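You operate a simulated robot arm through the tools that you are given. There is no shell and no other tool. Be economical: measure what you need, move in short steps, check, and stop when the job is done.

You run a simulated two-armed robot. Do the job below in one go: nothing can be reset, and whatever is moved stays where it is left.

Task
Open the cabinet drawer, take the soap pad and leave it in the front of the cabinet drawer, then shut the drawer. Then lift the roll cover open. The order counts.

The check looks at the end state, three seconds after you hand in, the way a careful person would. Anything else that was tipped, shoved, dropped, spilled or broken makes it a failure. A push-on lid holds only when it is set on centred and level and pressed home; a screw cap is set on level and turned clockwise until tight.

Robot
Two 7-joint arms with fingered hands on one trunk, on a base that drives. Base frame: it is fixed to the floor where the robot stands at the start and does not move with it; the origin is under the middle of the robot, x ahead of it, y to its left, z up. Units: m, rad, N and s.
The left shoulder is at the start at [0.058, 0.092, 0.958], the right one opposite. With the tool pointing down near the work surface each hand reaches from about 0.32 to 0.58 m from the robot's upright axis, wherever it stands, measured 20 degrees to its own side. Places, roughly: cabinet drawer [0.7, 0, 0.7]; front of the cabinet drawer [0.7, 0, 0.7]; roll cover [-3.7, -1.2, 0.8]; soap pad [1.5, -1.25, 0.75]. Payload 2.1 kg a hand.
Tool frame (each hand has its own): the origin (TCP) lies between the finger pads and is the grasp point; the fingertips stand 0.02 m ahead of it; z points along the fingers, y is the line along which they close. The gripper opens to 0.068 m. The gripper's body begins 0.023 m behind the TCP. The gripper is a hand of 5 fingers: y runs from the thumb to the fingers, the wrist lies at [-0.01, -0.079, -0.131] in the tool frame.
Orientation is that of the tool frame in the base frame, as a unit quaternion [w, x, y, z]. With the fingers straight down and the wrist toward the robot, the tool's x, y and z point along [0, 1, 0], [1, 0, 0] and [0, 0, -1] of the base frame.

Tools
- The arms move only by the tool nudge_tool. It takes "left_moves", "right_moves" or both (then of equal length, played together; a hand with none holds still); each is a list of rows, each a list of 6 numbers: the turn, a rotation vector about the tool's x, y, z in rad, then the shift along the tool's x, y, z in m. In form: [[rx, ry, rz, x, y, z], ...]. A call has 1 to 20 rows; each row is the pose to reach, as a shift and turn from the pose commanded when the call began, along the tool's axes at that moment. Rows are played at 5 a second. More than 0.05 m and 0.15 rad between two rows, and nothing of the call is played. Where a pose cannot be reached the arm comes as near as it can. A force on the tool above 40 N (or 10 N above the force at the start of the call, whichever is more), or a blocked arm, ends the call early, and 0.2 s more pass. In this call time passes only in rows, and 0.2 s behind the last. The reply holds the time, the measured pose of the TCP, the force on the tool along the base axes, the opening and the grip force, in the units named above and with some noise, with the torque about the TCP (base axes, N m) and any sound that the robot's microphone picked up.
- Cameras (640 x 400 px; columns grow to the right, rows downward): "scene" is now at [0.1418, -0.0054, 1.0944]; the picture's right is [-0.08, -1.00, 0.00], its down [-0.72, 0.06, -0.69] and it looks along [0.69, -0.06, -0.73] (base axes); focal length 252 px, centre (320, 200). "left" rides on the left gripper at [-0.054, -0.058, -0.072] in its tool frame; the picture's right is [-0.57, -0.39, 0.73], its down [0.73, -0.64, 0.23] and it looks along [0.38, 0.66, 0.65] (tool axes); focal length 226 px, centre (320, 200). "right" rides on the right gripper at [0.054, -0.058, -0.072] in its tool frame; the picture's right is [-0.57, 0.39, -0.73], its down [-0.73, -0.64, 0.23] and it looks along [-0.38, 0.66, 0.65] (tool axes); focal length 226 px, centre (320, 200). There is no depth. A picture from a camera that has moved, and an enlarged one, comes with that camera's place and axes in the base frame and with its lens.
- snapshot(camera): a new picture of that camera. It takes no simulated time.
- move_column(by): slides the trunk up (or, below 0, down) by that many m; the arms and the scene camera ride with it, the base frame stays. It gives what a move gives, with no picture.
- roll_base(legs): drives the robot by 1 to 6 legs, each [ahead, left, turn to the left] in m, m and rad, along the robot's own axes; the way and the turn of a leg run together, so that a leg with both is an arc; at most 1.5 m and 3.142 rad a leg. The arms and the cameras ride along, it lands a little off, and it stops where it bumps. It gives what a move gives.
- finger_targets(index, middle, ring, little, thumb_bend, thumb_turn, hand): sets how far each is bent, from 0 (flat) to 100 (curled in); at 30 the hand is open as for a grip, at 70 the pads meet at the TCP. One left out holds its place. A second passes; each finger stops where it meets its share of the squeeze, and holds until it gets a number again. It is the only way to open and close the hand. It gives what a move gives, with no picture; readings hold the bend of each and the force on index, middle, ring, little, thumb and palm. thumb_turn goes from beside the hand (0) to across from the fingers (100), as for a grip.
- pan_tilt(pan, tilt): turns the head with the scene camera to pan (to the left, within 1.501 rad either way) and tilt (down, from -0.506 to 1.204), counted from straight ahead of the robot. It gives what a move gives.
- zoom(camera, box): a new picture of the part [left, top, right, bottom] of that camera's present view, enlarged. It takes no simulated time.
- hand_in(): hands the job in; it is judged then, once.

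Work in short steps. Places have to be worked out from the pictures, the camera data and where the tool is seen: move nearer, look again, correct. Check each grasp and each placing, and mend what went wrong. You have 165 turns and 138 pictures in all, those below and enlarged ones among them. Open the grippers and draw the arms clear of the work before you hand the job in, unless the task says otherwise; then end with one line.

The tools are called as name(argument=value, ...) on one line, values as JSON. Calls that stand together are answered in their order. nudge_tool: Moves the arms, as the interface text tells. Its arguments: {"type":"object","properties":{"left_moves":{"type":"array","items":{"type":"array","items":{"type":"number"}}},"right_moves":{"type":"array","items":{"type":"array","items":{"type":"number"}}}},"required":[]} The other tools are called the same way: move_column (by) slides the trunk up or down; finger_targets (index, middle, ring, little, thumb_bend, thumb_turn, hand) moves the fingers one by one; roll_base (legs) drives the base; pan_tilt (pan, tilt) turns the head that bears the scene camera; snapshot (camera) takes a picture; zoom (camera, box) takes an enlarged picture of a part of a camera's view; hand_in () hands the job in.

At the start:

```text
time_s: 0.0
left_position: [0.3863, 0.1494, 0.8898]
left_tcp_rot: [0.001, 0.707, 0.707, 0.0]
left_wrist_force: [0.0, -0.2, -1.4]
left_moment: [0.01, 0.0, -0.03]
left_finger_gap: 0.0677
left_finger_force: 0.0
left_shape: jaw
left_bend: [30.0, 30.0, 30.0, 30.0, 30.0, 98.0]
left_finger forces: [0.0, 0.0, 0.0, 0.1, 0.1, 0.0]
right_position: [0.3724, -0.1802, 0.9112]
right_tcp_rot: [0.0, 0.707, 0.707, -0.001]
right_wrist_force: [-0.2, -0.2, 0.6]
right_moment: [-0.01, 0.02, 0.03]
right_finger_gap: 0.0677
right_finger_force: 0.2
right_shape: jaw
right_bend: [30.0, 30.0, 30.0, 30.0, 30.0, 98.0]
right_finger forces: [0.1, 0.1, 0.0, 0.0, 0.0, 0.1]
trunk travel left (down, up): [-0.2, 0.704]
robot x, y, heading: [0.0014, -0.0001, 0.0]
head pan, tilt: [-0.084, 0.812]
```

scene: 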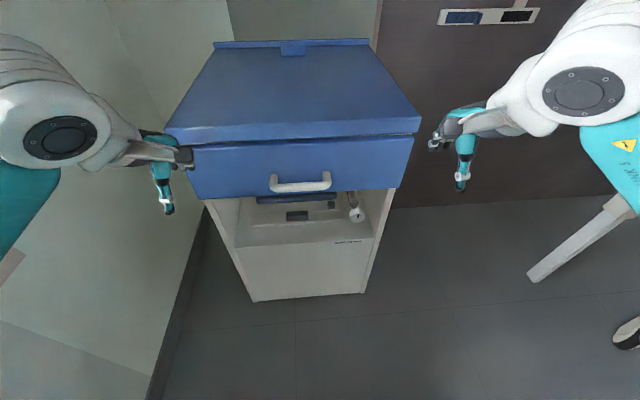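
right: 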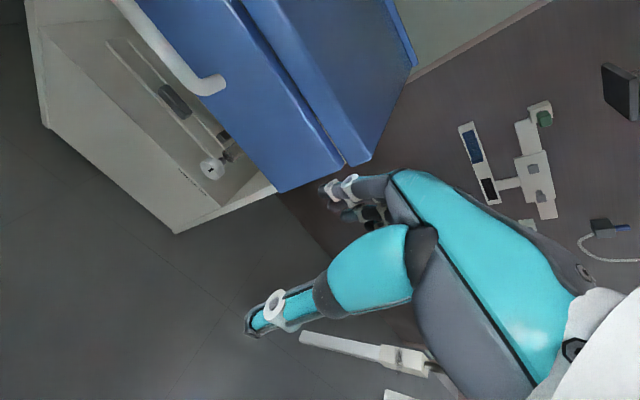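
left: 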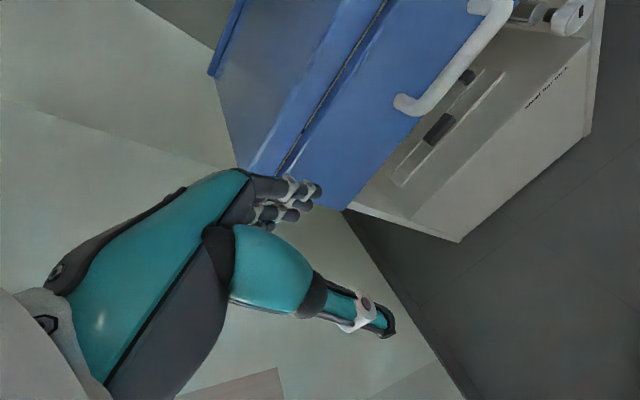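

I'll look around first: toward the soap pad (right-ahead) and zoom on the drawer handle.

zoom(camera="scene", box=[180, 100, 440, 262])

pan_tilt(pan=-0.8, tilt=0.35)

snapshot(camera="scene")

```text
2.46 times, centred on (310, 181) of scene
camera zoom: at [0.1418, -0.0054, 1.0944], right [-0.08, -1.0, 0.0], down [-0.72, 0.06, -0.69], along [0.69, -0.06, -0.73], focal length 622 px, centre (345, 247)
```

zoom: 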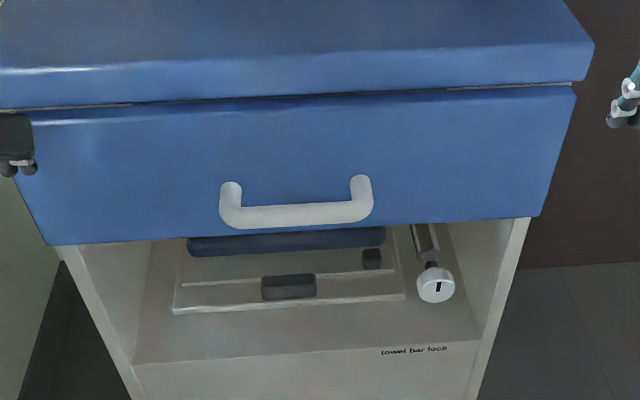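

```text
time_s: 1.1
left_position: [0.3877, 0.1494, 0.8889]
left_tcp_rot: [0.0, 0.707, 0.707, 0.0]
left_wrist_force: [0.0, -0.4, 0.0]
left_moment: [0.0, -0.02, 0.02]
left_finger_gap: 0.0673
left_finger_force: 0.1
left_shape: jaw
left_bend: [30.0, 30.0, 30.0, 30.0, 30.0, 98.0]
left_finger forces: [0.0, 0.0, 0.1, 0.0, 0.0, 0.0]
right_position: [0.3722, -0.1801, 0.9114]
right_tcp_rot: [0.0, 0.707, 0.707, 0.0]
right_wrist_force: [0.2, -0.6, 0.1]
right_moment: [-0.01, 0.0, -0.01]
right_finger_gap: 0.0675
right_finger_force: 0.0
right_shape: jaw
right_bend: [30.0, 30.0, 30.0, 30.0, 30.0, 98.0]
right_finger forces: [0.1, 0.0, 0.0, 0.0, 0.0, 0.0]
trunk travel left (down, up): [-0.2, 0.704]
robot x, y, heading: [-0.0004, 0.0042, -0.001]
head pan, tilt: [-0.799, 0.351]
```

```text
133 pictures are left
camera scene: at [0.1269, -0.0654, 1.1349], right [-0.72, -0.7, 0.0], down [-0.24, 0.25, -0.94], along [0.66, -0.67, -0.34], focal length 252 px, centre (320, 200)
```

scene: 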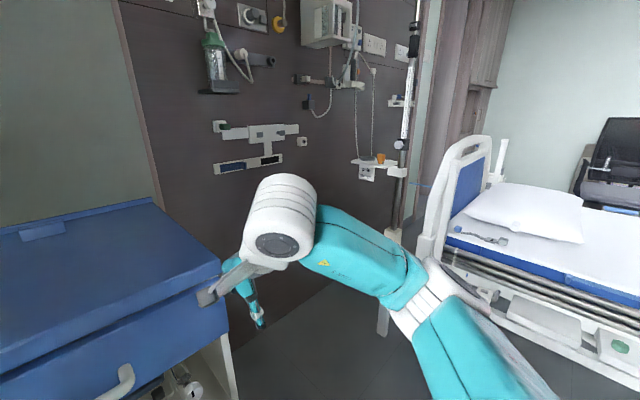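

Zoom to find the soap pad.

zoom(camera="scene", box=[190, 70, 430, 220])

zoom(camera="scene", box=[330, 120, 430, 200])

```text
2.67 times, centred on (310, 145) of scene
camera zoom: at [0.1269, -0.0654, 1.1349], right [-0.72, -0.7, 0.0], down [-0.24, 0.25, -0.94], along [0.66, -0.67, -0.34], focal length 673 px, centre (347, 347)
```

zoom: 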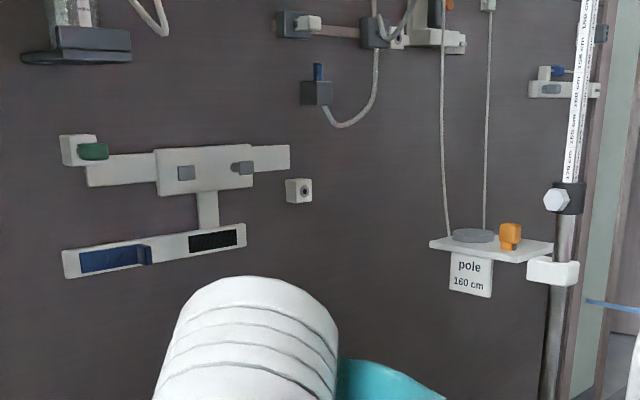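

```text
5.00 times, centred on (380, 160) of scene
camera zoom: at [0.1269, -0.0654, 1.1349], right [-0.72, -0.7, 0.0], down [-0.24, 0.25, -0.94], along [0.66, -0.67, -0.34], focal length 1262 px, centre (20, 400)
```

zoom: 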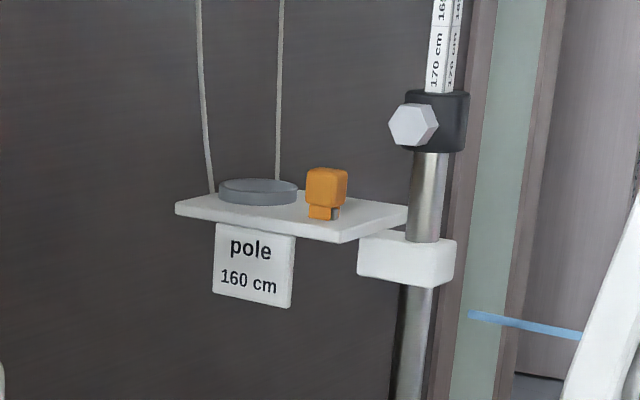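

The gray tray on the pole in the right background holds a disc and an orange item; I'll verify later. First the drawer: handle triangulated at about x 0.52, y ±0.057, z 0.75. I return the head and move the left hand to above/before the handle.

pan_tilt(pan=0.0, tilt=0.9)

nudge_tool(left_moves=[[0, 0, 0, -0.04, 0.0, 0], [0, 0, 0, -0.08, 0.0, 0], [0, 0, 0, -0.12, 0.0, 0.0], [0, 0, 0, -0.135, 0.03, 0.01]])

zoom(camera="scene", box=[200, 60, 440, 210])

snapshot(camera="left")

snapshot(camera="right")

```text
time_s: 2.2
left_position: [0.3865, 0.1504, 0.8886]
left_tcp_rot: [0.0, 0.707, 0.707, 0.0]
left_wrist_force: [-0.6, 0.5, -0.3]
left_moment: [-0.03, 0.03, -0.02]
left_finger_gap: 0.0678
left_finger_force: 0.0
left_shape: jaw
left_bend: [30.0, 30.0, 30.0, 30.0, 30.0, 98.0]
left_finger forces: [0.0, 0.1, 0.0, 0.0, 0.0, 0.0]
right_position: [0.3729, -0.1813, 0.9116]
right_tcp_rot: [0.0, 0.707, 0.707, 0.0]
right_wrist_force: [-0.1, 0.0, -0.7]
right_moment: [-0.02, -0.02, 0.02]
right_finger_gap: 0.0679
right_finger_force: 0.2
right_shape: jaw
right_bend: [30.0, 30.0, 30.0, 30.0, 30.0, 98.0]
right_finger forces: [0.0, 0.1, 0.1, 0.0, 0.0, 0.0]
trunk travel left (down, up): [-0.2, 0.704]
robot x, y, heading: [-0.0015, 0.0026, 0.001]
head pan, tilt: [0.0, 0.901]
```

```text
time_s: 3.2
left_position: [0.4186, 0.0139, 0.8815]
left_tcp_rot: [0.0, 0.706, 0.708, 0.001]
left_wrist_force: [-0.3, -1.1, 1.0]
left_moment: [0.0, -0.03, -0.05]
left_finger_gap: 0.0679
left_finger_force: 0.0
left_shape: jaw
left_bend: [30.0, 30.0, 30.0, 30.0, 30.0, 98.0]
left_finger forces: [0.0, 0.0, 0.0, 0.0, 0.0, 0.1]
right_position: [0.3727, -0.1807, 0.9115]
right_tcp_rot: [0.0, 0.707, 0.708, 0.0]
right_wrist_force: [-1.1, -0.5, 0.4]
right_moment: [-0.04, -0.03, -0.01]
right_finger_gap: 0.0678
right_finger_force: 0.0
right_shape: jaw
right_bend: [30.0, 30.0, 30.0, 30.0, 30.0, 98.0]
right_finger forces: [0.0, 0.0, 0.0, 0.0, 0.0, 0.0]
trunk travel left (down, up): [-0.2, 0.704]
robot x, y, heading: [-0.0036, -0.0028, 0.003]
head pan, tilt: [0.0, 0.901]
```

```text
2.67 times, centred on (320, 135) of scene
camera zoom: at [0.1374, 0.0013, 1.0874], right [0.0, -1.0, 0.0], down [-0.78, 0.0, -0.62], along [0.62, 0.0, -0.78], focal length 673 px, centre (320, 373)
```

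zoom: 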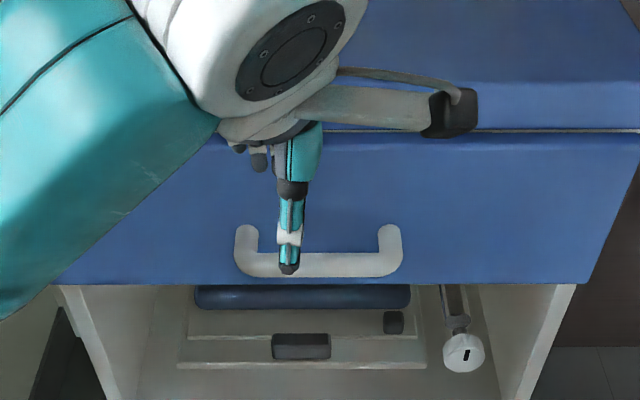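

```text
129 pictures are left
camera left: at [0.3601, -0.039, 0.953], right [-0.39, -0.57, -0.73], down [-0.64, 0.73, -0.23], along [0.66, 0.38, -0.65], focal length 226 px, centre (320, 200)
```

left: 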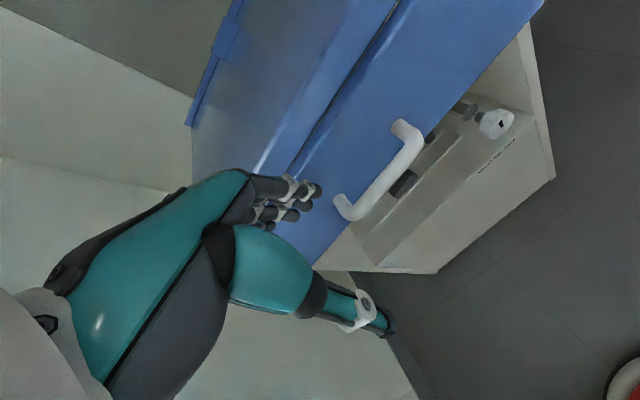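

```text
128 pictures are left
camera right: at [0.3146, -0.1265, 0.9835], right [0.39, -0.57, 0.73], down [-0.64, -0.73, -0.23], along [0.66, -0.38, -0.65], focal length 226 px, centre (320, 200)
```

right: 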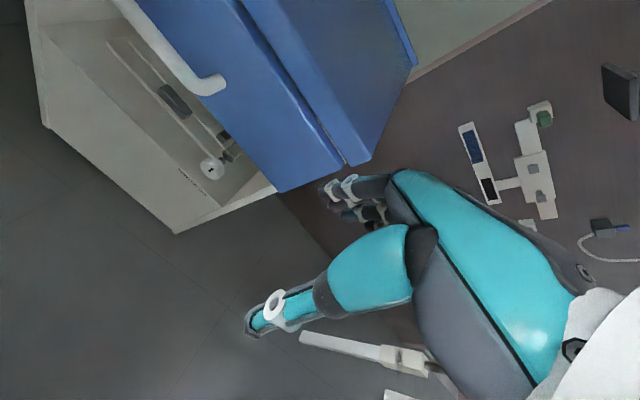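

Bar is at about x 0.53, z 0.72, y −0.055…0.065, with ~3 cm gap to the drawer front. I lower the left hand to just above the bar with the fingers over the gap.

nudge_tool(left_moves=[[0, 0, 0, -0.005, 0.02, 0.04], [0, 0, 0, -0.011, 0.04, 0.08], [0, 0, 0, -0.011, 0.06, 0.1], [0, 0, 0, -0.011, 0.08, 0.11], [0, 0, 0, -0.011, 0.098, 0.11]])

zoom(camera="scene", box=[220, 70, 420, 195])

snapshot(camera="left")

snapshot(camera="right")

```text
time_s: 4.5
left_position: [0.5079, 0.0015, 0.7701]
left_tcp_rot: [-0.002, 0.708, 0.706, -0.002]
left_wrist_force: [-34.1, 1.9, 6.9]
left_moment: [0.08, -0.47, 0.42]
left_finger_gap: 0.0546
left_finger_force: 0.1
left_shape: jaw
left_bend: [35.0, 51.0, 39.0, 34.0, 30.0, 98.0]
left_finger forces: [2.3, 21.1, 7.2, 3.3, 0.0, 0.0]
right_position: [0.3675, -0.1804, 0.9135]
right_tcp_rot: [0.001, 0.706, 0.708, 0.001]
right_wrist_force: [0.1, -0.1, 1.0]
right_moment: [-0.04, 0.0, 0.01]
right_finger_gap: 0.0678
right_finger_force: 0.0
right_shape: jaw
right_bend: [30.0, 30.0, 30.0, 30.0, 30.0, 98.0]
right_finger forces: [0.0, 0.0, 0.1, 0.1, 0.0, 0.0]
trunk travel left (down, up): [-0.2, 0.704]
robot x, y, heading: [-0.0002, 0.0016, -0.002]
head pan, tilt: [0.0, 0.901]
stopped in row 5 (left hand): the force on the tool passed its limit (the readings are from after the stop); the commanded pose is now the measured one
```

```text
3.20 times, centred on (320, 132) of scene
camera zoom: at [0.1326, 0.0015, 1.088], right [0.0, -1.0, 0.0], down [-0.78, 0.0, -0.62], along [0.62, 0.0, -0.78], focal length 808 px, centre (320, 416)
```

zoom: 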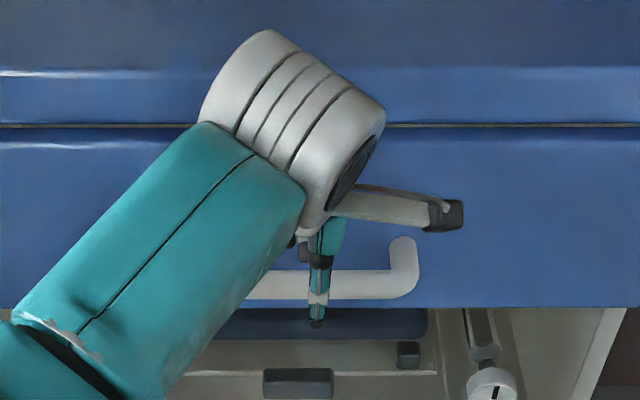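

```text
126 pictures are left
camera left: at [0.4504, -0.0517, 0.8426], right [-0.39, -0.57, -0.73], down [-0.64, 0.73, -0.23], along [0.66, 0.38, -0.65], focal length 226 px, centre (320, 200)
```

left: 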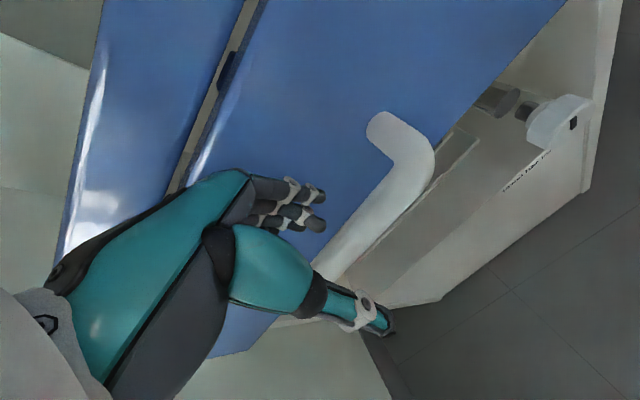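

```text
125 pictures are left
camera right: at [0.3102, -0.1262, 0.985], right [0.38, -0.57, 0.73], down [-0.64, -0.73, -0.23], along [0.67, -0.38, -0.64], focal length 226 px, centre (320, 200)
```

right: 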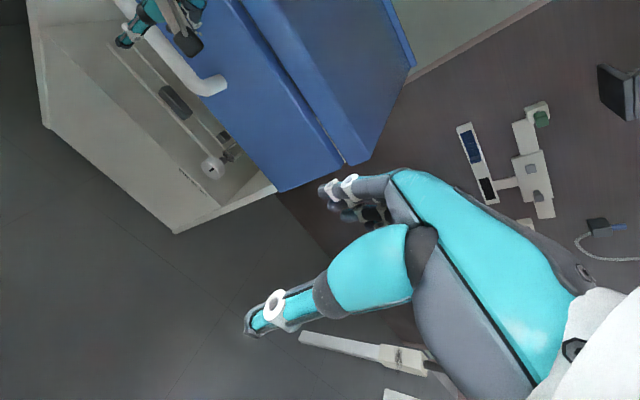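

The fingertips touched the drawer front (TCP x 0.508). I back off ~8 mm, then lower gently so fingers go down behind the bar.

nudge_tool(left_moves=[[0, 0, 0, 0, -0.008, -0.003], [0, 0, 0, 0, -0.008, -0.003]])

nudge_tool(left_moves=[[0, 0, 0, 0, 0, 0.01], [0, 0, 0, 0, 0, 0.02], [0, 0, 0, 0, 0, 0.03], [0, 0, 0, 0, 0, 0.04]])

snapshot(camera="left")

```text
time_s: 5.2
left_position: [0.5044, 0.0025, 0.7721]
left_tcp_rot: [-0.001, 0.708, 0.706, -0.001]
left_wrist_force: [-10.2, -1.1, -1.9]
left_moment: [-0.05, 0.0, 0.07]
left_finger_gap: 0.066
left_finger_force: 0.1
left_shape: jaw
left_bend: [30.0, 40.0, 33.0, 30.0, 30.0, 98.0]
left_finger forces: [0.0, 8.6, 1.3, 0.0, 0.1, 0.0]
right_position: [0.3716, -0.1812, 0.9117]
right_tcp_rot: [0.0, 0.707, 0.707, -0.001]
right_wrist_force: [0.3, -0.4, -0.3]
right_moment: [-0.01, 0.0, 0.02]
right_finger_gap: 0.0673
right_finger_force: 0.1
right_shape: jaw
right_bend: [30.0, 30.0, 30.0, 30.0, 30.0, 98.0]
right_finger forces: [0.0, 0.1, 0.0, 0.0, 0.1, 0.1]
trunk travel left (down, up): [-0.2, 0.704]
robot x, y, heading: [0.001, -0.0041, -0.002]
head pan, tilt: [0.0, 0.901]
```

```text
time_s: 6.2
left_position: [0.5028, 0.002, 0.7314]
left_tcp_rot: [-0.001, 0.708, 0.706, -0.002]
left_wrist_force: [-13.5, 0.3, 3.9]
left_moment: [0.02, -0.28, 0.11]
left_finger_gap: 0.0666
left_finger_force: 0.0
left_shape: jaw
left_bend: [30.0, 39.0, 32.0, 30.0, 30.0, 98.0]
left_finger forces: [0.1, 12.3, 1.1, 0.0, 0.0, 0.1]
right_position: [0.3718, -0.1812, 0.913]
right_tcp_rot: [0.001, 0.707, 0.707, 0.0]
right_wrist_force: [-0.9, 0.0, -0.6]
right_moment: [-0.02, 0.0, 0.0]
right_finger_gap: 0.0676
right_finger_force: 0.1
right_shape: jaw
right_bend: [30.0, 30.0, 30.0, 30.0, 30.0, 98.0]
right_finger forces: [0.0, 0.1, 0.0, 0.0, 0.0, 0.0]
trunk travel left (down, up): [-0.2, 0.704]
robot x, y, heading: [0.0038, -0.0006, 0.0]
head pan, tilt: [0.0, 0.901]
```

```text
124 pictures are left
camera left: at [0.4451, -0.052, 0.8044], right [-0.39, -0.57, -0.73], down [-0.64, 0.73, -0.23], along [0.66, 0.38, -0.65], focal length 226 px, centre (320, 200)
```

left: 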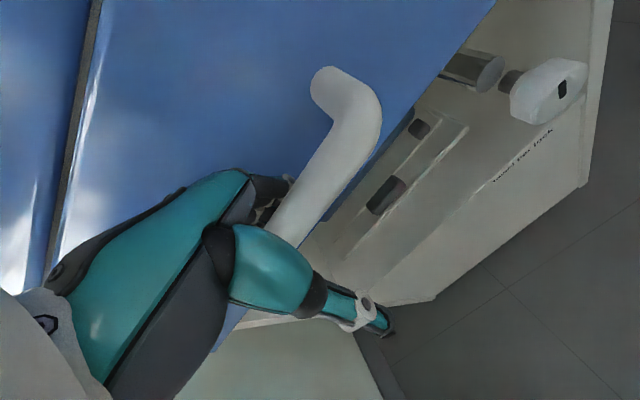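

Fingers slid behind the bar. A little lower, then close.

nudge_tool(left_moves=[[0, 0, 0, 0, 0, 0.008], [0, 0, 0, 0, 0, 0.014]])

finger_targets(hand="left", index=68, middle=68, ring=68, little=68, thumb_bend=60)

snapshot(camera="left")

```text
time_s: 6.8
left_position: [0.5036, 0.0018, 0.7196]
left_tcp_rot: [0.0, 0.708, 0.706, 0.0]
left_wrist_force: [-9.2, -0.2, 11.2]
left_moment: [0.23, -0.28, -0.01]
left_finger_gap: 0.0668
left_finger_force: 0.2
left_shape: jaw
left_bend: [30.0, 38.0, 32.0, 29.0, 30.0, 98.0]
left_finger forces: [0.9, 11.8, 1.3, 6.5, 0.1, 0.0]
right_position: [0.3707, -0.1814, 0.913]
right_tcp_rot: [0.001, 0.707, 0.707, 0.0]
right_wrist_force: [-0.4, -0.4, -0.5]
right_moment: [0.0, -0.01, -0.02]
right_finger_gap: 0.0673
right_finger_force: 0.0
right_shape: jaw
right_bend: [30.0, 30.0, 30.0, 30.0, 30.0, 98.0]
right_finger forces: [0.0, 0.1, 0.0, 0.0, 0.1, 0.0]
trunk travel left (down, up): [-0.2, 0.704]
robot x, y, heading: [-0.0019, 0.0009, 0.003]
head pan, tilt: [0.0, 0.901]
```

```text
time_s: 7.8
left_position: [0.5038, 0.0005, 0.7172]
left_tcp_rot: [-0.002, 0.708, 0.706, -0.001]
left_wrist_force: [2.1, -0.5, 1.1]
left_moment: [0.03, 0.07, -0.06]
left_finger_gap: 0.006
left_finger_force: 1.0
left_shape: fingers
left_bend: [68.0, 68.0, 68.0, 67.0, 60.0, 98.0]
left_finger forces: [0.1, 0.0, 0.1, 2.3, 0.0, 0.0]
right_position: [0.3725, -0.1809, 0.9119]
right_tcp_rot: [0.0, 0.707, 0.707, 0.0]
right_wrist_force: [-0.6, -0.2, -0.9]
right_moment: [0.0, 0.01, 0.02]
right_finger_gap: 0.0677
right_finger_force: 0.0
right_shape: jaw
right_bend: [30.0, 30.0, 30.0, 30.0, 30.0, 98.0]
right_finger forces: [0.1, 0.1, 0.0, 0.0, 0.0, 0.0]
trunk travel left (down, up): [-0.2, 0.704]
robot x, y, heading: [-0.0003, -0.0009, 0.001]
head pan, tilt: [0.0, 0.901]
```

```text
123 pictures are left
camera left: at [0.4458, -0.0514, 0.7896], right [-0.39, -0.57, -0.73], down [-0.64, 0.73, -0.23], along [0.66, 0.38, -0.65], focal length 226 px, centre (320, 200)
```

left: 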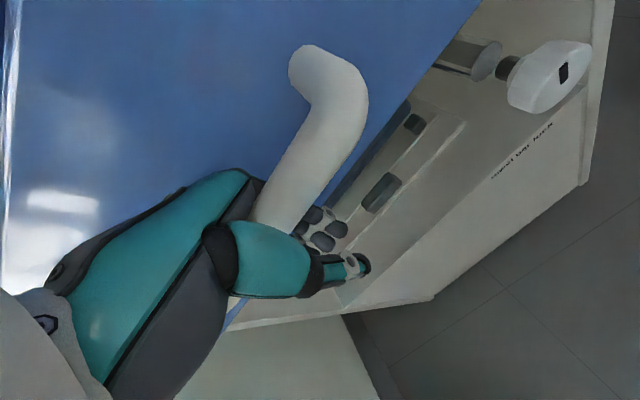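

The fingers are hooked around under the bar. I pull back a few cm with the arm to test.

nudge_tool(left_moves=[[0, 0, 0, 0, -0.01, 0], [0, 0, 0, 0, -0.02, 0], [0, 0, 0, 0, -0.035, 0], [0, 0, 0, 0, -0.05, 0]])

snapshot(camera="scene")

```text
time_s: 8.8
left_position: [0.4536, 0.0019, 0.718]
left_tcp_rot: [-0.001, 0.708, 0.707, -0.001]
left_wrist_force: [0.3, 0.6, 0.4]
left_moment: [0.0, 0.02, -0.03]
left_finger_gap: 0.0055
left_finger_force: 0.9
left_shape: fingers
left_bend: [68.0, 68.0, 68.0, 68.0, 60.0, 98.0]
left_finger forces: [0.0, 0.0, 0.0, 1.3, 0.1, 0.0]
right_position: [0.3724, -0.1807, 0.9115]
right_tcp_rot: [0.0, 0.707, 0.707, 0.0]
right_wrist_force: [-0.5, -0.1, 0.1]
right_moment: [0.0, -0.01, 0.01]
right_finger_gap: 0.0677
right_finger_force: 0.0
right_shape: jaw
right_bend: [30.0, 30.0, 30.0, 30.0, 30.0, 98.0]
right_finger forces: [0.0, 0.0, 0.1, 0.1, 0.1, 0.0]
trunk travel left (down, up): [-0.2, 0.704]
robot x, y, heading: [0.0007, 0.001, 0.001]
head pan, tilt: [0.0, 0.901]
```

```text
122 pictures are left
camera scene: at [0.137, 0.0013, 1.0873], right [0.0, -1.0, 0.0], down [-0.78, 0.0, -0.62], along [0.62, 0.0, -0.78], focal length 252 px, centre (320, 200)
```

scene: 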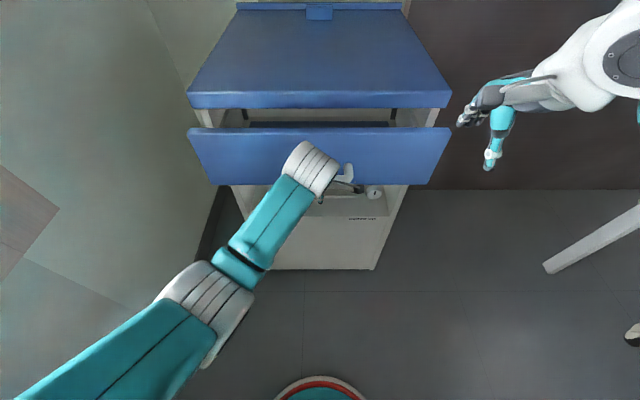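

The drawer slides freely. I drive back 0.2 m holding on, to open it further.

roll_base(legs=[[-0.2, 0, 0]])

snapshot(camera="scene")

```text
time_s: 10.3
left_position: [0.2534, 0.0019, 0.7171]
left_tcp_rot: [-0.001, 0.707, 0.708, -0.001]
left_wrist_force: [-0.2, 0.7, 0.0]
left_moment: [-0.01, 0.02, 0.0]
left_finger_gap: 0.0058
left_finger_force: 0.1
left_shape: fingers
left_bend: [68.0, 68.0, 68.0, 68.0, 60.0, 98.0]
left_finger forces: [0.0, 0.0, 0.1, 0.0, 0.1, 0.1]
right_position: [0.1732, -0.1802, 0.9116]
right_tcp_rot: [0.0, 0.706, 0.708, 0.0]
right_wrist_force: [-0.1, 0.2, -0.4]
right_moment: [0.01, -0.01, 0.02]
right_finger_gap: 0.0678
right_finger_force: 0.1
right_shape: jaw
right_bend: [30.0, 30.0, 30.0, 30.0, 30.0, 98.0]
right_finger forces: [0.0, 0.0, 0.0, 0.0, 0.1, 0.0]
trunk travel left (down, up): [-0.2, 0.704]
robot x, y, heading: [-0.2021, -0.0007, 0.006]
head pan, tilt: [0.0, 0.901]
```

```text
121 pictures are left
camera scene: at [-0.063, 0.0013, 1.0874], right [0.0, -1.0, 0.0], down [-0.78, 0.0, -0.62], along [0.62, 0.0, -0.78], focal length 252 px, centre (320, 200)
```

scene: 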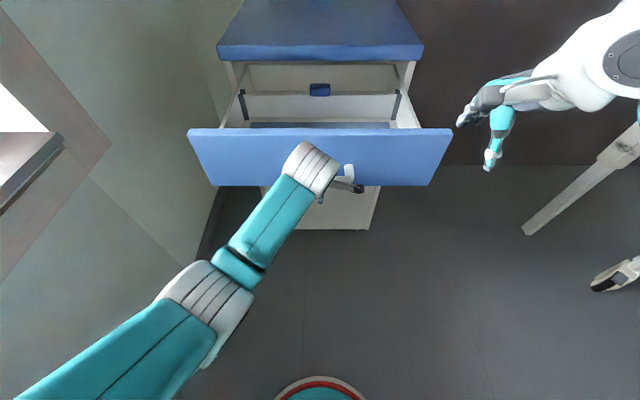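

Opened ~0.25 m. Zoom inside, then release.

zoom(camera="scene", box=[200, 50, 440, 200])

finger_targets(hand="left", index=30, middle=30, ring=30, little=30, thumb_bend=20)

snapshot(camera="left")

```text
2.67 times, centred on (320, 125) of scene
camera zoom: at [-0.063, 0.0013, 1.0874], right [0.0, -1.0, 0.0], down [-0.78, 0.0, -0.62], along [0.62, 0.0, -0.78], focal length 673 px, centre (320, 400)
```

zoom: 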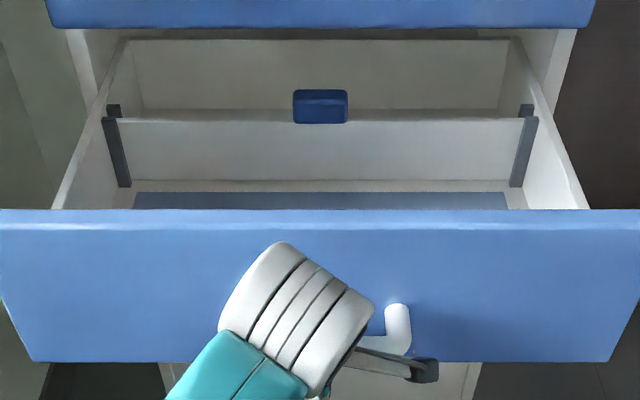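

```text
time_s: 11.3
left_position: [0.2548, 0.0022, 0.7178]
left_tcp_rot: [-0.002, 0.706, 0.708, -0.002]
left_wrist_force: [-2.1, 1.8, -0.4]
left_moment: [0.02, 0.2, -0.07]
left_finger_gap: 0.0679
left_finger_force: 8.9
left_shape: fingers
left_bend: [30.0, 40.0, 33.0, 29.0, 20.0, 98.0]
left_finger forces: [0.3, 8.1, 1.3, 6.9, 0.0, 0.8]
right_position: [0.1726, -0.1814, 0.912]
right_tcp_rot: [0.0, 0.706, 0.708, 0.0]
right_wrist_force: [-1.1, 0.5, 0.3]
right_moment: [0.0, 0.0, 0.0]
right_finger_gap: 0.0677
right_finger_force: 0.0
right_shape: jaw
right_bend: [30.0, 30.0, 30.0, 30.0, 30.0, 98.0]
right_finger forces: [0.0, 0.1, 0.1, 0.0, 0.1, 0.0]
trunk travel left (down, up): [-0.2, 0.704]
robot x, y, heading: [-0.1995, 0.0028, 0.003]
head pan, tilt: [0.0, 0.901]
```

```text
119 pictures are left
camera left: at [0.1962, -0.0514, 0.79], right [-0.39, -0.57, -0.73], down [-0.64, 0.73, -0.23], along [0.66, 0.38, -0.65], focal length 226 px, centre (320, 200)
```

left: 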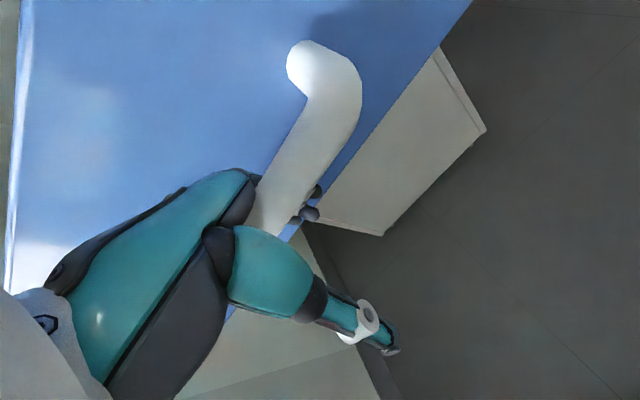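

Drawer has a divider; the front compartment with blue mat is the target. Lift the left hand straight off the handle.

nudge_tool(left_moves=[[0, 0, 0, 0, 0, -0.02], [0, 0, 0, 0, 0, -0.05], [0, 0, 0, 0, 0, -0.09], [0, 0, 0, 0.03, -0.03, -0.13], [0, 0, 0, 0.07, -0.05, -0.17], [0, 0, 0, 0.11, -0.07, -0.19]])

snapshot(camera="scene")

```text
refused: row 4 steps farther than a row can; nothing moved
```

```text
118 pictures are left
camera scene: at [-0.0633, 0.0014, 1.0874], right [0.0, -1.0, 0.0], down [-0.78, 0.0, -0.62], along [0.62, 0.0, -0.78], focal length 252 px, centre (320, 200)
```

scene: 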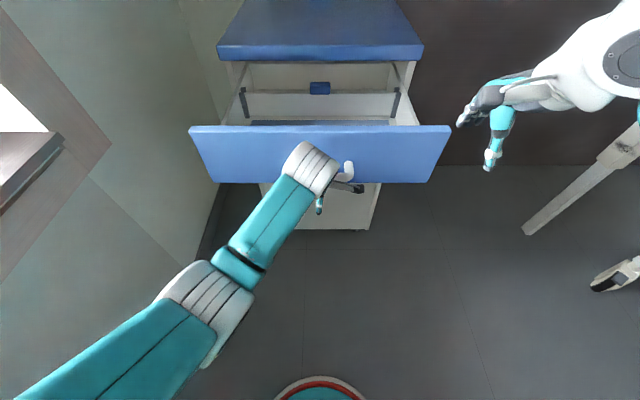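

Repeat with shorter rows.

nudge_tool(left_moves=[[0, 0, 0, 0, 0, -0.02], [0, 0, 0, 0, 0, -0.05], [0, 0, 0, 0, 0, -0.09], [0, 0, 0, 0.02, -0.02, -0.12], [0, 0, 0, 0.05, -0.04, -0.15], [0, 0, 0, 0.08, -0.05, -0.18], [0, 0, 0, 0.11, -0.05, -0.2]])

snapshot(camera="scene")

```text
time_s: 12.9
left_position: [0.2295, 0.1118, 0.9039]
left_tcp_rot: [-0.003, 0.707, 0.707, -0.002]
left_wrist_force: [1.0, -0.4, 0.0]
left_moment: [-0.03, -0.02, -0.01]
left_finger_gap: 0.0679
left_finger_force: 0.1
left_shape: fingers
left_bend: [30.0, 30.0, 30.0, 30.0, 20.0, 98.0]
left_finger forces: [0.0, 0.0, 0.0, 0.0, 0.0, 0.0]
left hand out of reach, approached as far as the arm can: row 6, 7
right_position: [0.1741, -0.1805, 0.9106]
right_tcp_rot: [0.001, 0.706, 0.708, -0.001]
right_wrist_force: [-1.6, 0.0, -0.6]
right_moment: [0.05, -0.02, -0.01]
right_finger_gap: 0.068
right_finger_force: 0.1
right_shape: jaw
right_bend: [30.0, 30.0, 30.0, 30.0, 30.0, 98.0]
right_finger forces: [0.1, 0.0, 0.0, 0.0, 0.1, 0.0]
trunk travel left (down, up): [-0.2, 0.704]
robot x, y, heading: [-0.2032, -0.0004, 0.004]
head pan, tilt: [0.0, 0.901]
```

```text
117 pictures are left
camera scene: at [-0.0631, 0.0013, 1.0874], right [0.0, -1.0, 0.0], down [-0.78, 0.0, -0.62], along [0.62, 0.0, -0.78], focal length 252 px, centre (320, 200)
```

scene: 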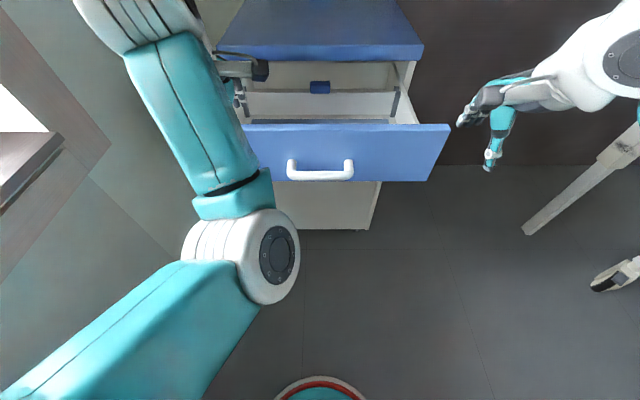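

Drawer stays open. Back up a bit and look right to locate the soap pad.

roll_base(legs=[[-0.15, 0, 0]])

pan_tilt(pan=-0.75, tilt=0.3)

snapshot(camera="scene")

pan_tilt(pan=-1.45, tilt=0.35)

snapshot(camera="scene")

```text
time_s: 14.3
left_position: [0.0817, 0.1134, 0.9025]
left_tcp_rot: [-0.001, 0.706, 0.708, -0.002]
left_wrist_force: [0.8, -0.3, 1.1]
left_moment: [0.0, -0.02, 0.0]
left_finger_gap: 0.0675
left_finger_force: 0.1
left_shape: fingers
left_bend: [30.0, 30.0, 30.0, 30.0, 20.0, 98.0]
left_finger forces: [0.0, 0.0, 0.0, 0.1, 0.0, 0.0]
right_position: [0.0237, -0.18, 0.9118]
right_tcp_rot: [-0.001, 0.706, 0.708, 0.0]
right_wrist_force: [0.0, 0.0, -0.4]
right_moment: [0.01, -0.01, 0.01]
right_finger_gap: 0.0676
right_finger_force: 0.1
right_shape: jaw
right_bend: [30.0, 30.0, 30.0, 30.0, 30.0, 98.0]
right_finger forces: [0.0, 0.0, 0.0, 0.1, 0.0, 0.1]
trunk travel left (down, up): [-0.2, 0.704]
robot x, y, heading: [-0.35, 0.0015, -0.0]
head pan, tilt: [0.0, 0.901]
```

```text
time_s: 15.4
left_position: [0.0809, 0.1136, 0.9041]
left_tcp_rot: [-0.002, 0.706, 0.708, -0.002]
left_wrist_force: [0.0, 0.6, 0.0]
left_moment: [0.0, 0.0, 0.01]
left_finger_gap: 0.0675
left_finger_force: 0.0
left_shape: fingers
left_bend: [30.0, 30.0, 30.0, 30.0, 20.0, 98.0]
left_finger forces: [0.0, 0.0, 0.1, 0.1, 0.0, 0.0]
right_position: [0.0253, -0.18, 0.9117]
right_tcp_rot: [0.0, 0.706, 0.708, 0.0]
right_wrist_force: [-0.6, 0.5, -0.2]
right_moment: [0.02, 0.01, -0.02]
right_finger_gap: 0.0679
right_finger_force: 0.0
right_shape: jaw
right_bend: [30.0, 30.0, 30.0, 30.0, 30.0, 98.0]
right_finger forces: [0.0, 0.0, 0.0, 0.0, 0.0, 0.0]
trunk travel left (down, up): [-0.2, 0.704]
robot x, y, heading: [-0.3523, -0.0025, 0.006]
head pan, tilt: [-0.75, 0.3]
```

```text
116 pictures are left
camera scene: at [-0.2183, -0.0626, 1.1396], right [-0.68, -0.73, 0.0], down [-0.22, 0.2, -0.95], along [0.7, -0.65, -0.3], focal length 252 px, centre (320, 200)
```

scene: 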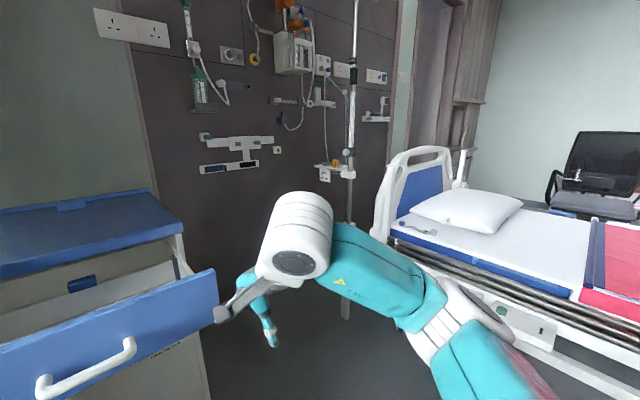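

```text
time_s: 16.5
left_position: [0.0817, 0.1126, 0.9044]
left_tcp_rot: [-0.002, 0.706, 0.708, -0.003]
left_wrist_force: [-0.3, -0.2, 0.0]
left_moment: [-0.04, -0.01, 0.02]
left_finger_gap: 0.068
left_finger_force: 0.0
left_shape: fingers
left_bend: [30.0, 30.0, 30.0, 30.0, 20.0, 98.0]
left_finger forces: [0.0, 0.1, 0.0, 0.0, 0.1, 0.1]
right_position: [0.0243, -0.1799, 0.9119]
right_tcp_rot: [0.0, 0.706, 0.708, 0.0]
right_wrist_force: [0.0, 0.0, -0.4]
right_moment: [0.03, -0.01, 0.02]
right_finger_gap: 0.0677
right_finger_force: 0.0
right_shape: jaw
right_bend: [30.0, 30.0, 30.0, 30.0, 30.0, 98.0]
right_finger forces: [0.0, 0.1, 0.0, 0.1, 0.1, 0.0]
trunk travel left (down, up): [-0.2, 0.704]
robot x, y, heading: [-0.351, 0.0015, -0.002]
head pan, tilt: [-1.45, 0.351]
```

```text
115 pictures are left
camera scene: at [-0.2753, -0.0917, 1.135], right [-0.99, -0.13, 0.0], down [-0.04, 0.34, -0.94], along [0.12, -0.93, -0.34], focal length 252 px, centre (320, 200)
```

scene: 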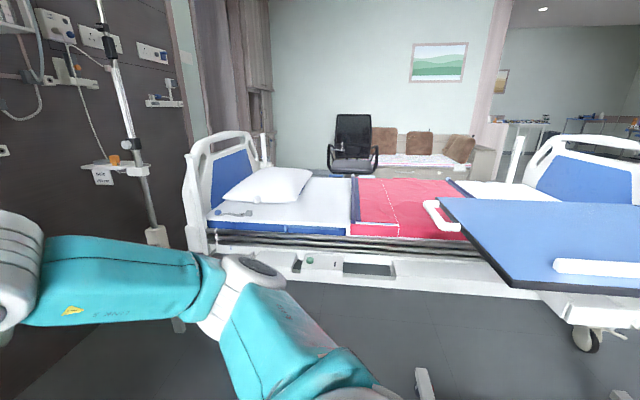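

Pole tray triangulates to about (0.72, −1.04, 0.92). I'll zoom in to identify the candidate objects (tray, item on bed).

zoom(camera="scene", box=[180, 130, 340, 240])

zoom(camera="scene", box=[0, 80, 190, 200])

zoom(camera="scene", box=[440, 60, 640, 190])

```text
3.64 times, centred on (260, 185) of scene
camera zoom: at [-0.2753, -0.0917, 1.135], right [-0.99, -0.13, 0.0], down [-0.04, 0.34, -0.94], along [0.12, -0.93, -0.34], focal length 918 px, centre (538, 254)
```

zoom: 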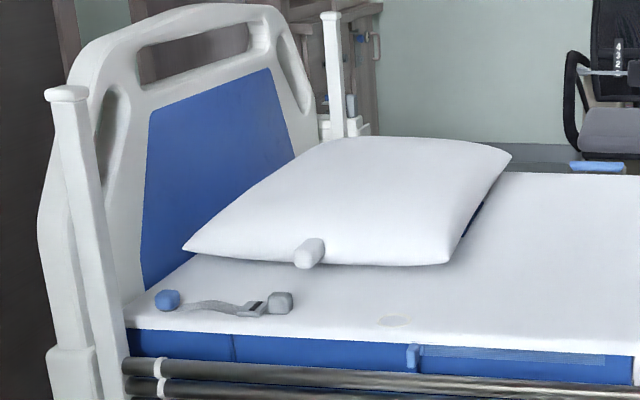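

```text
3.33 times, centred on (95, 140) of scene
camera zoom: at [-0.2753, -0.0917, 1.135], right [-0.99, -0.13, 0.0], down [-0.04, 0.34, -0.94], along [0.12, -0.93, -0.34], focal length 842 px, centre (1070, 400)
```

zoom: 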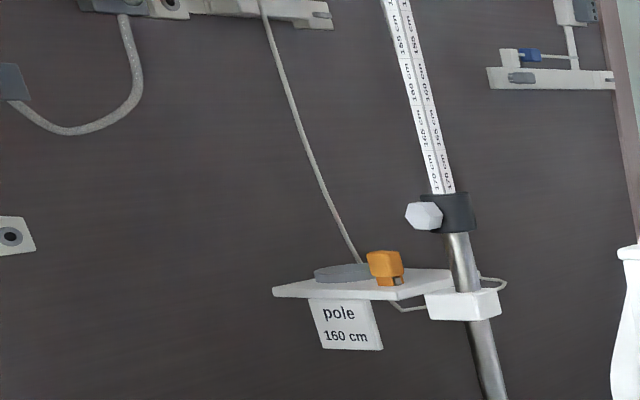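

```text
3.08 times, centred on (540, 125) of scene
camera zoom: at [-0.2753, -0.0917, 1.135], right [-0.99, -0.13, 0.0], down [-0.04, 0.34, -0.94], along [0.12, -0.93, -0.34], focal length 777 px, centre (-357, 431)
```

zoom: 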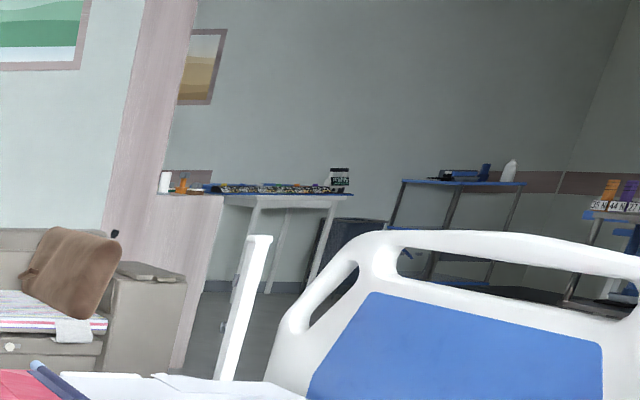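

The gray disc on the pole tray might be the pad, but I need a closer look. I shift diagonally right toward the pole (clear of drawer and overbed table).

roll_base(legs=[[0.1, -0.55, 0]])

pan_tilt(pan=-0.5, tilt=0.4)

snapshot(camera="scene")

```text
time_s: 19.6
left_position: [0.1825, -0.4226, 0.9041]
left_tcp_rot: [-0.001, 0.705, 0.709, -0.001]
left_wrist_force: [-0.6, 0.0, 0.3]
left_moment: [0.02, 0.0, -0.02]
left_finger_gap: 0.0673
left_finger_force: 0.1
left_shape: fingers
left_bend: [30.0, 30.0, 30.0, 30.0, 20.0, 98.0]
left_finger forces: [0.0, 0.0, 0.1, 0.1, 0.1, 0.0]
right_position: [0.1284, -0.718, 0.9118]
right_tcp_rot: [0.0, 0.704, 0.71, 0.0]
right_wrist_force: [-0.1, 0.8, -0.4]
right_moment: [-0.01, 0.03, 0.02]
right_finger_gap: 0.0678
right_finger_force: 0.1
right_shape: jaw
right_bend: [30.0, 30.0, 30.0, 30.0, 30.0, 98.0]
right_finger forces: [0.0, 0.0, 0.0, 0.1, 0.0, 0.0]
trunk travel left (down, up): [-0.2, 0.704]
robot x, y, heading: [-0.2469, -0.5404, 0.01]
head pan, tilt: [-1.45, 0.351]
```

```text
time_s: 20.9
left_position: [0.1824, -0.4234, 0.9043]
left_tcp_rot: [-0.001, 0.705, 0.709, -0.001]
left_wrist_force: [0.1, -0.3, 0.8]
left_moment: [0.04, 0.0, 0.01]
left_finger_gap: 0.0677
left_finger_force: 0.1
left_shape: fingers
left_bend: [30.0, 30.0, 30.0, 30.0, 20.0, 98.0]
left_finger forces: [0.0, 0.1, 0.1, 0.0, 0.0, 0.1]
right_position: [0.1266, -0.7175, 0.9127]
right_tcp_rot: [0.0, 0.704, 0.71, 0.0]
right_wrist_force: [0.3, -0.8, 0.4]
right_moment: [0.01, 0.01, -0.01]
right_finger_gap: 0.0674
right_finger_force: 0.0
right_shape: jaw
right_bend: [30.0, 30.0, 30.0, 30.0, 30.0, 98.0]
right_finger forces: [0.0, 0.1, 0.0, 0.1, 0.0, 0.0]
trunk travel left (down, up): [-0.2, 0.704]
robot x, y, heading: [-0.2468, -0.5406, 0.002]
head pan, tilt: [-0.499, 0.4]
```

```text
111 pictures are left
camera scene: at [-0.1029, -0.582, 1.1304], right [-0.47, -0.88, 0.0], down [-0.34, 0.18, -0.92], along [0.81, -0.43, -0.39], focal length 252 px, centre (320, 200)
```

scene: 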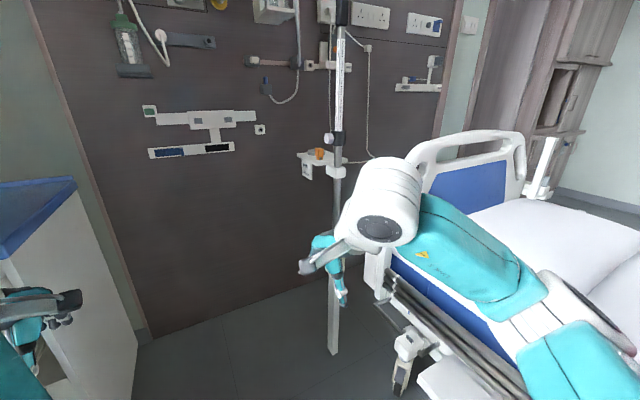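

zoom(camera="scene", box=[280, 120, 380, 190])

zoom(camera="scene", box=[130, 80, 290, 180])

pan_tilt(pan=-1.3, tilt=0.6)

snapshot(camera="scene")

```text
5.71 times, centred on (330, 155) of scene
camera zoom: at [-0.1029, -0.582, 1.1304], right [-0.47, -0.88, 0.0], down [-0.34, 0.18, -0.92], along [0.81, -0.43, -0.39], focal length 1443 px, centre (263, 457)
```

zoom: 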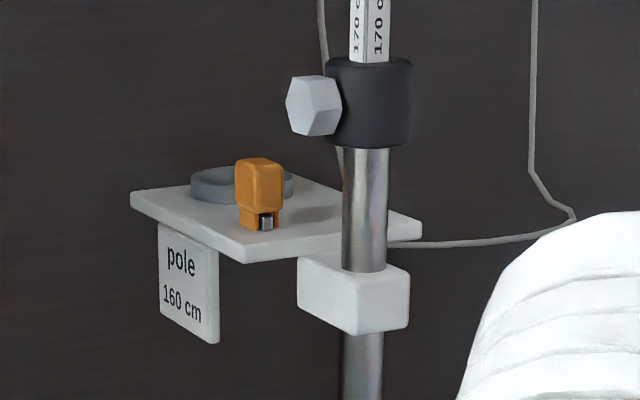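

```text
4.00 times, centred on (210, 130) of scene
camera zoom: at [-0.1029, -0.582, 1.1304], right [-0.47, -0.88, 0.0], down [-0.34, 0.18, -0.92], along [0.81, -0.43, -0.39], focal length 1010 px, centre (760, 480)
```

zoom: 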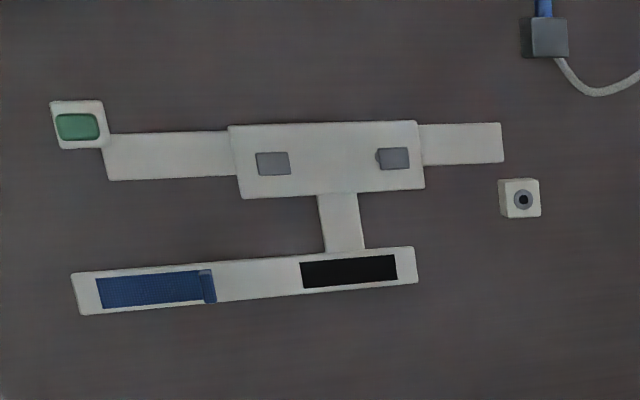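

```text
time_s: 22.0
left_position: [0.1846, -0.4239, 0.9042]
left_tcp_rot: [-0.001, 0.705, 0.709, -0.001]
left_wrist_force: [0.0, 1.0, 0.0]
left_moment: [0.02, 0.03, -0.02]
left_finger_gap: 0.0677
left_finger_force: 0.0
left_shape: fingers
left_bend: [30.0, 30.0, 30.0, 30.0, 20.0, 98.0]
left_finger forces: [0.0, 0.0, 0.1, 0.0, 0.1, 0.0]
right_position: [0.1275, -0.7175, 0.9124]
right_tcp_rot: [0.0, 0.704, 0.71, 0.0]
right_wrist_force: [0.2, 0.6, 0.2]
right_moment: [0.02, -0.02, -0.02]
right_finger_gap: 0.0674
right_finger_force: 0.2
right_shape: jaw
right_bend: [30.0, 30.0, 30.0, 30.0, 30.0, 98.0]
right_finger forces: [0.0, 0.0, 0.0, 0.0, 0.0, 0.1]
trunk travel left (down, up): [-0.2, 0.704]
robot x, y, heading: [-0.247, -0.5397, 0.008]
head pan, tilt: [-1.3, 0.6]
```

```text
108 pictures are left
camera scene: at [-0.1602, -0.6232, 1.1122], right [-0.96, -0.28, 0.0], down [-0.16, 0.54, -0.83], along [0.23, -0.79, -0.56], focal length 252 px, centre (320, 200)
```

scene: 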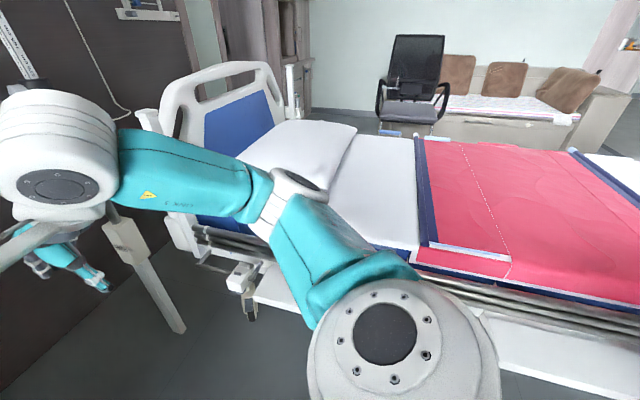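

Nothing clearly a soap pad yet; survey the rest of the room: left side, then turn to see behind.

pan_tilt(pan=1.45, tilt=0.3)

snapshot(camera="scene")

pan_tilt(pan=0.55, tilt=0.3)

snapshot(camera="scene")

```text
time_s: 24.4
left_position: [0.1826, -0.4256, 0.9038]
left_tcp_rot: [-0.001, 0.704, 0.71, -0.001]
left_wrist_force: [0.1, -0.1, -0.7]
left_moment: [-0.01, -0.02, -0.02]
left_finger_gap: 0.0675
left_finger_force: 0.0
left_shape: fingers
left_bend: [30.0, 30.0, 30.0, 30.0, 20.0, 98.0]
left_finger forces: [0.1, 0.1, 0.0, 0.0, 0.0, 0.1]
right_position: [0.1279, -0.7179, 0.9125]
right_tcp_rot: [0.001, 0.704, 0.71, 0.0]
right_wrist_force: [0.3, 0.6, -0.7]
right_moment: [-0.04, -0.04, 0.01]
right_finger_gap: 0.0677
right_finger_force: 0.2
right_shape: jaw
right_bend: [30.0, 30.0, 30.0, 30.0, 30.0, 98.0]
right_finger forces: [0.0, 0.0, 0.0, 0.1, 0.0, 0.1]
trunk travel left (down, up): [-0.2, 0.704]
robot x, y, heading: [-0.247, -0.5421, 0.008]
head pan, tilt: [1.45, 0.3]
```

```text
107 pictures are left
camera scene: at [-0.1741, -0.4455, 1.1397], right [0.99, -0.11, 0.0], down [-0.03, -0.29, -0.96], along [0.11, 0.95, -0.3], focal length 252 px, centre (320, 200)
```

scene: 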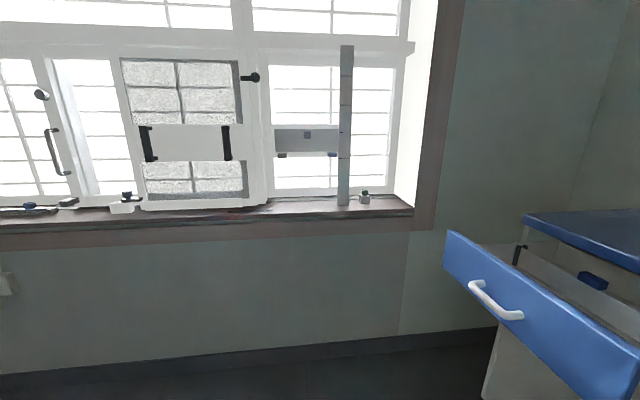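

```text
time_s: 25.6
left_position: [0.1836, -0.4251, 0.9034]
left_tcp_rot: [-0.001, 0.704, 0.71, -0.001]
left_wrist_force: [0.5, -0.5, 1.0]
left_moment: [0.02, 0.01, 0.01]
left_finger_gap: 0.0675
left_finger_force: 0.1
left_shape: fingers
left_bend: [30.0, 30.0, 30.0, 30.0, 20.0, 98.0]
left_finger forces: [0.0, 0.0, 0.0, 0.0, 0.1, 0.1]
right_position: [0.1273, -0.7173, 0.9119]
right_tcp_rot: [0.0, 0.704, 0.71, 0.0]
right_wrist_force: [0.0, 0.1, 0.3]
right_moment: [-0.01, -0.02, 0.01]
right_finger_gap: 0.0676
right_finger_force: 0.1
right_shape: jaw
right_bend: [30.0, 30.0, 30.0, 30.0, 30.0, 98.0]
right_finger forces: [0.0, 0.0, 0.0, 0.0, 0.0, 0.1]
trunk travel left (down, up): [-0.2, 0.704]
robot x, y, heading: [-0.2499, -0.5422, 0.006]
head pan, tilt: [0.55, 0.3]
```

```text
106 pictures are left
camera scene: at [-0.1054, -0.4888, 1.1397], right [0.53, -0.85, 0.0], down [-0.25, -0.16, -0.96], along [0.81, 0.51, -0.3], focal length 252 px, centre (320, 200)
```

scene: 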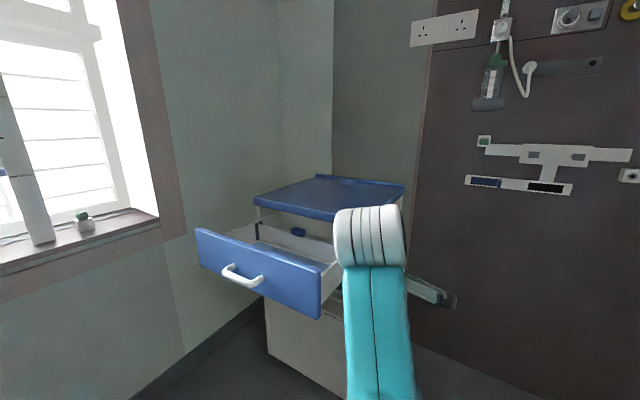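

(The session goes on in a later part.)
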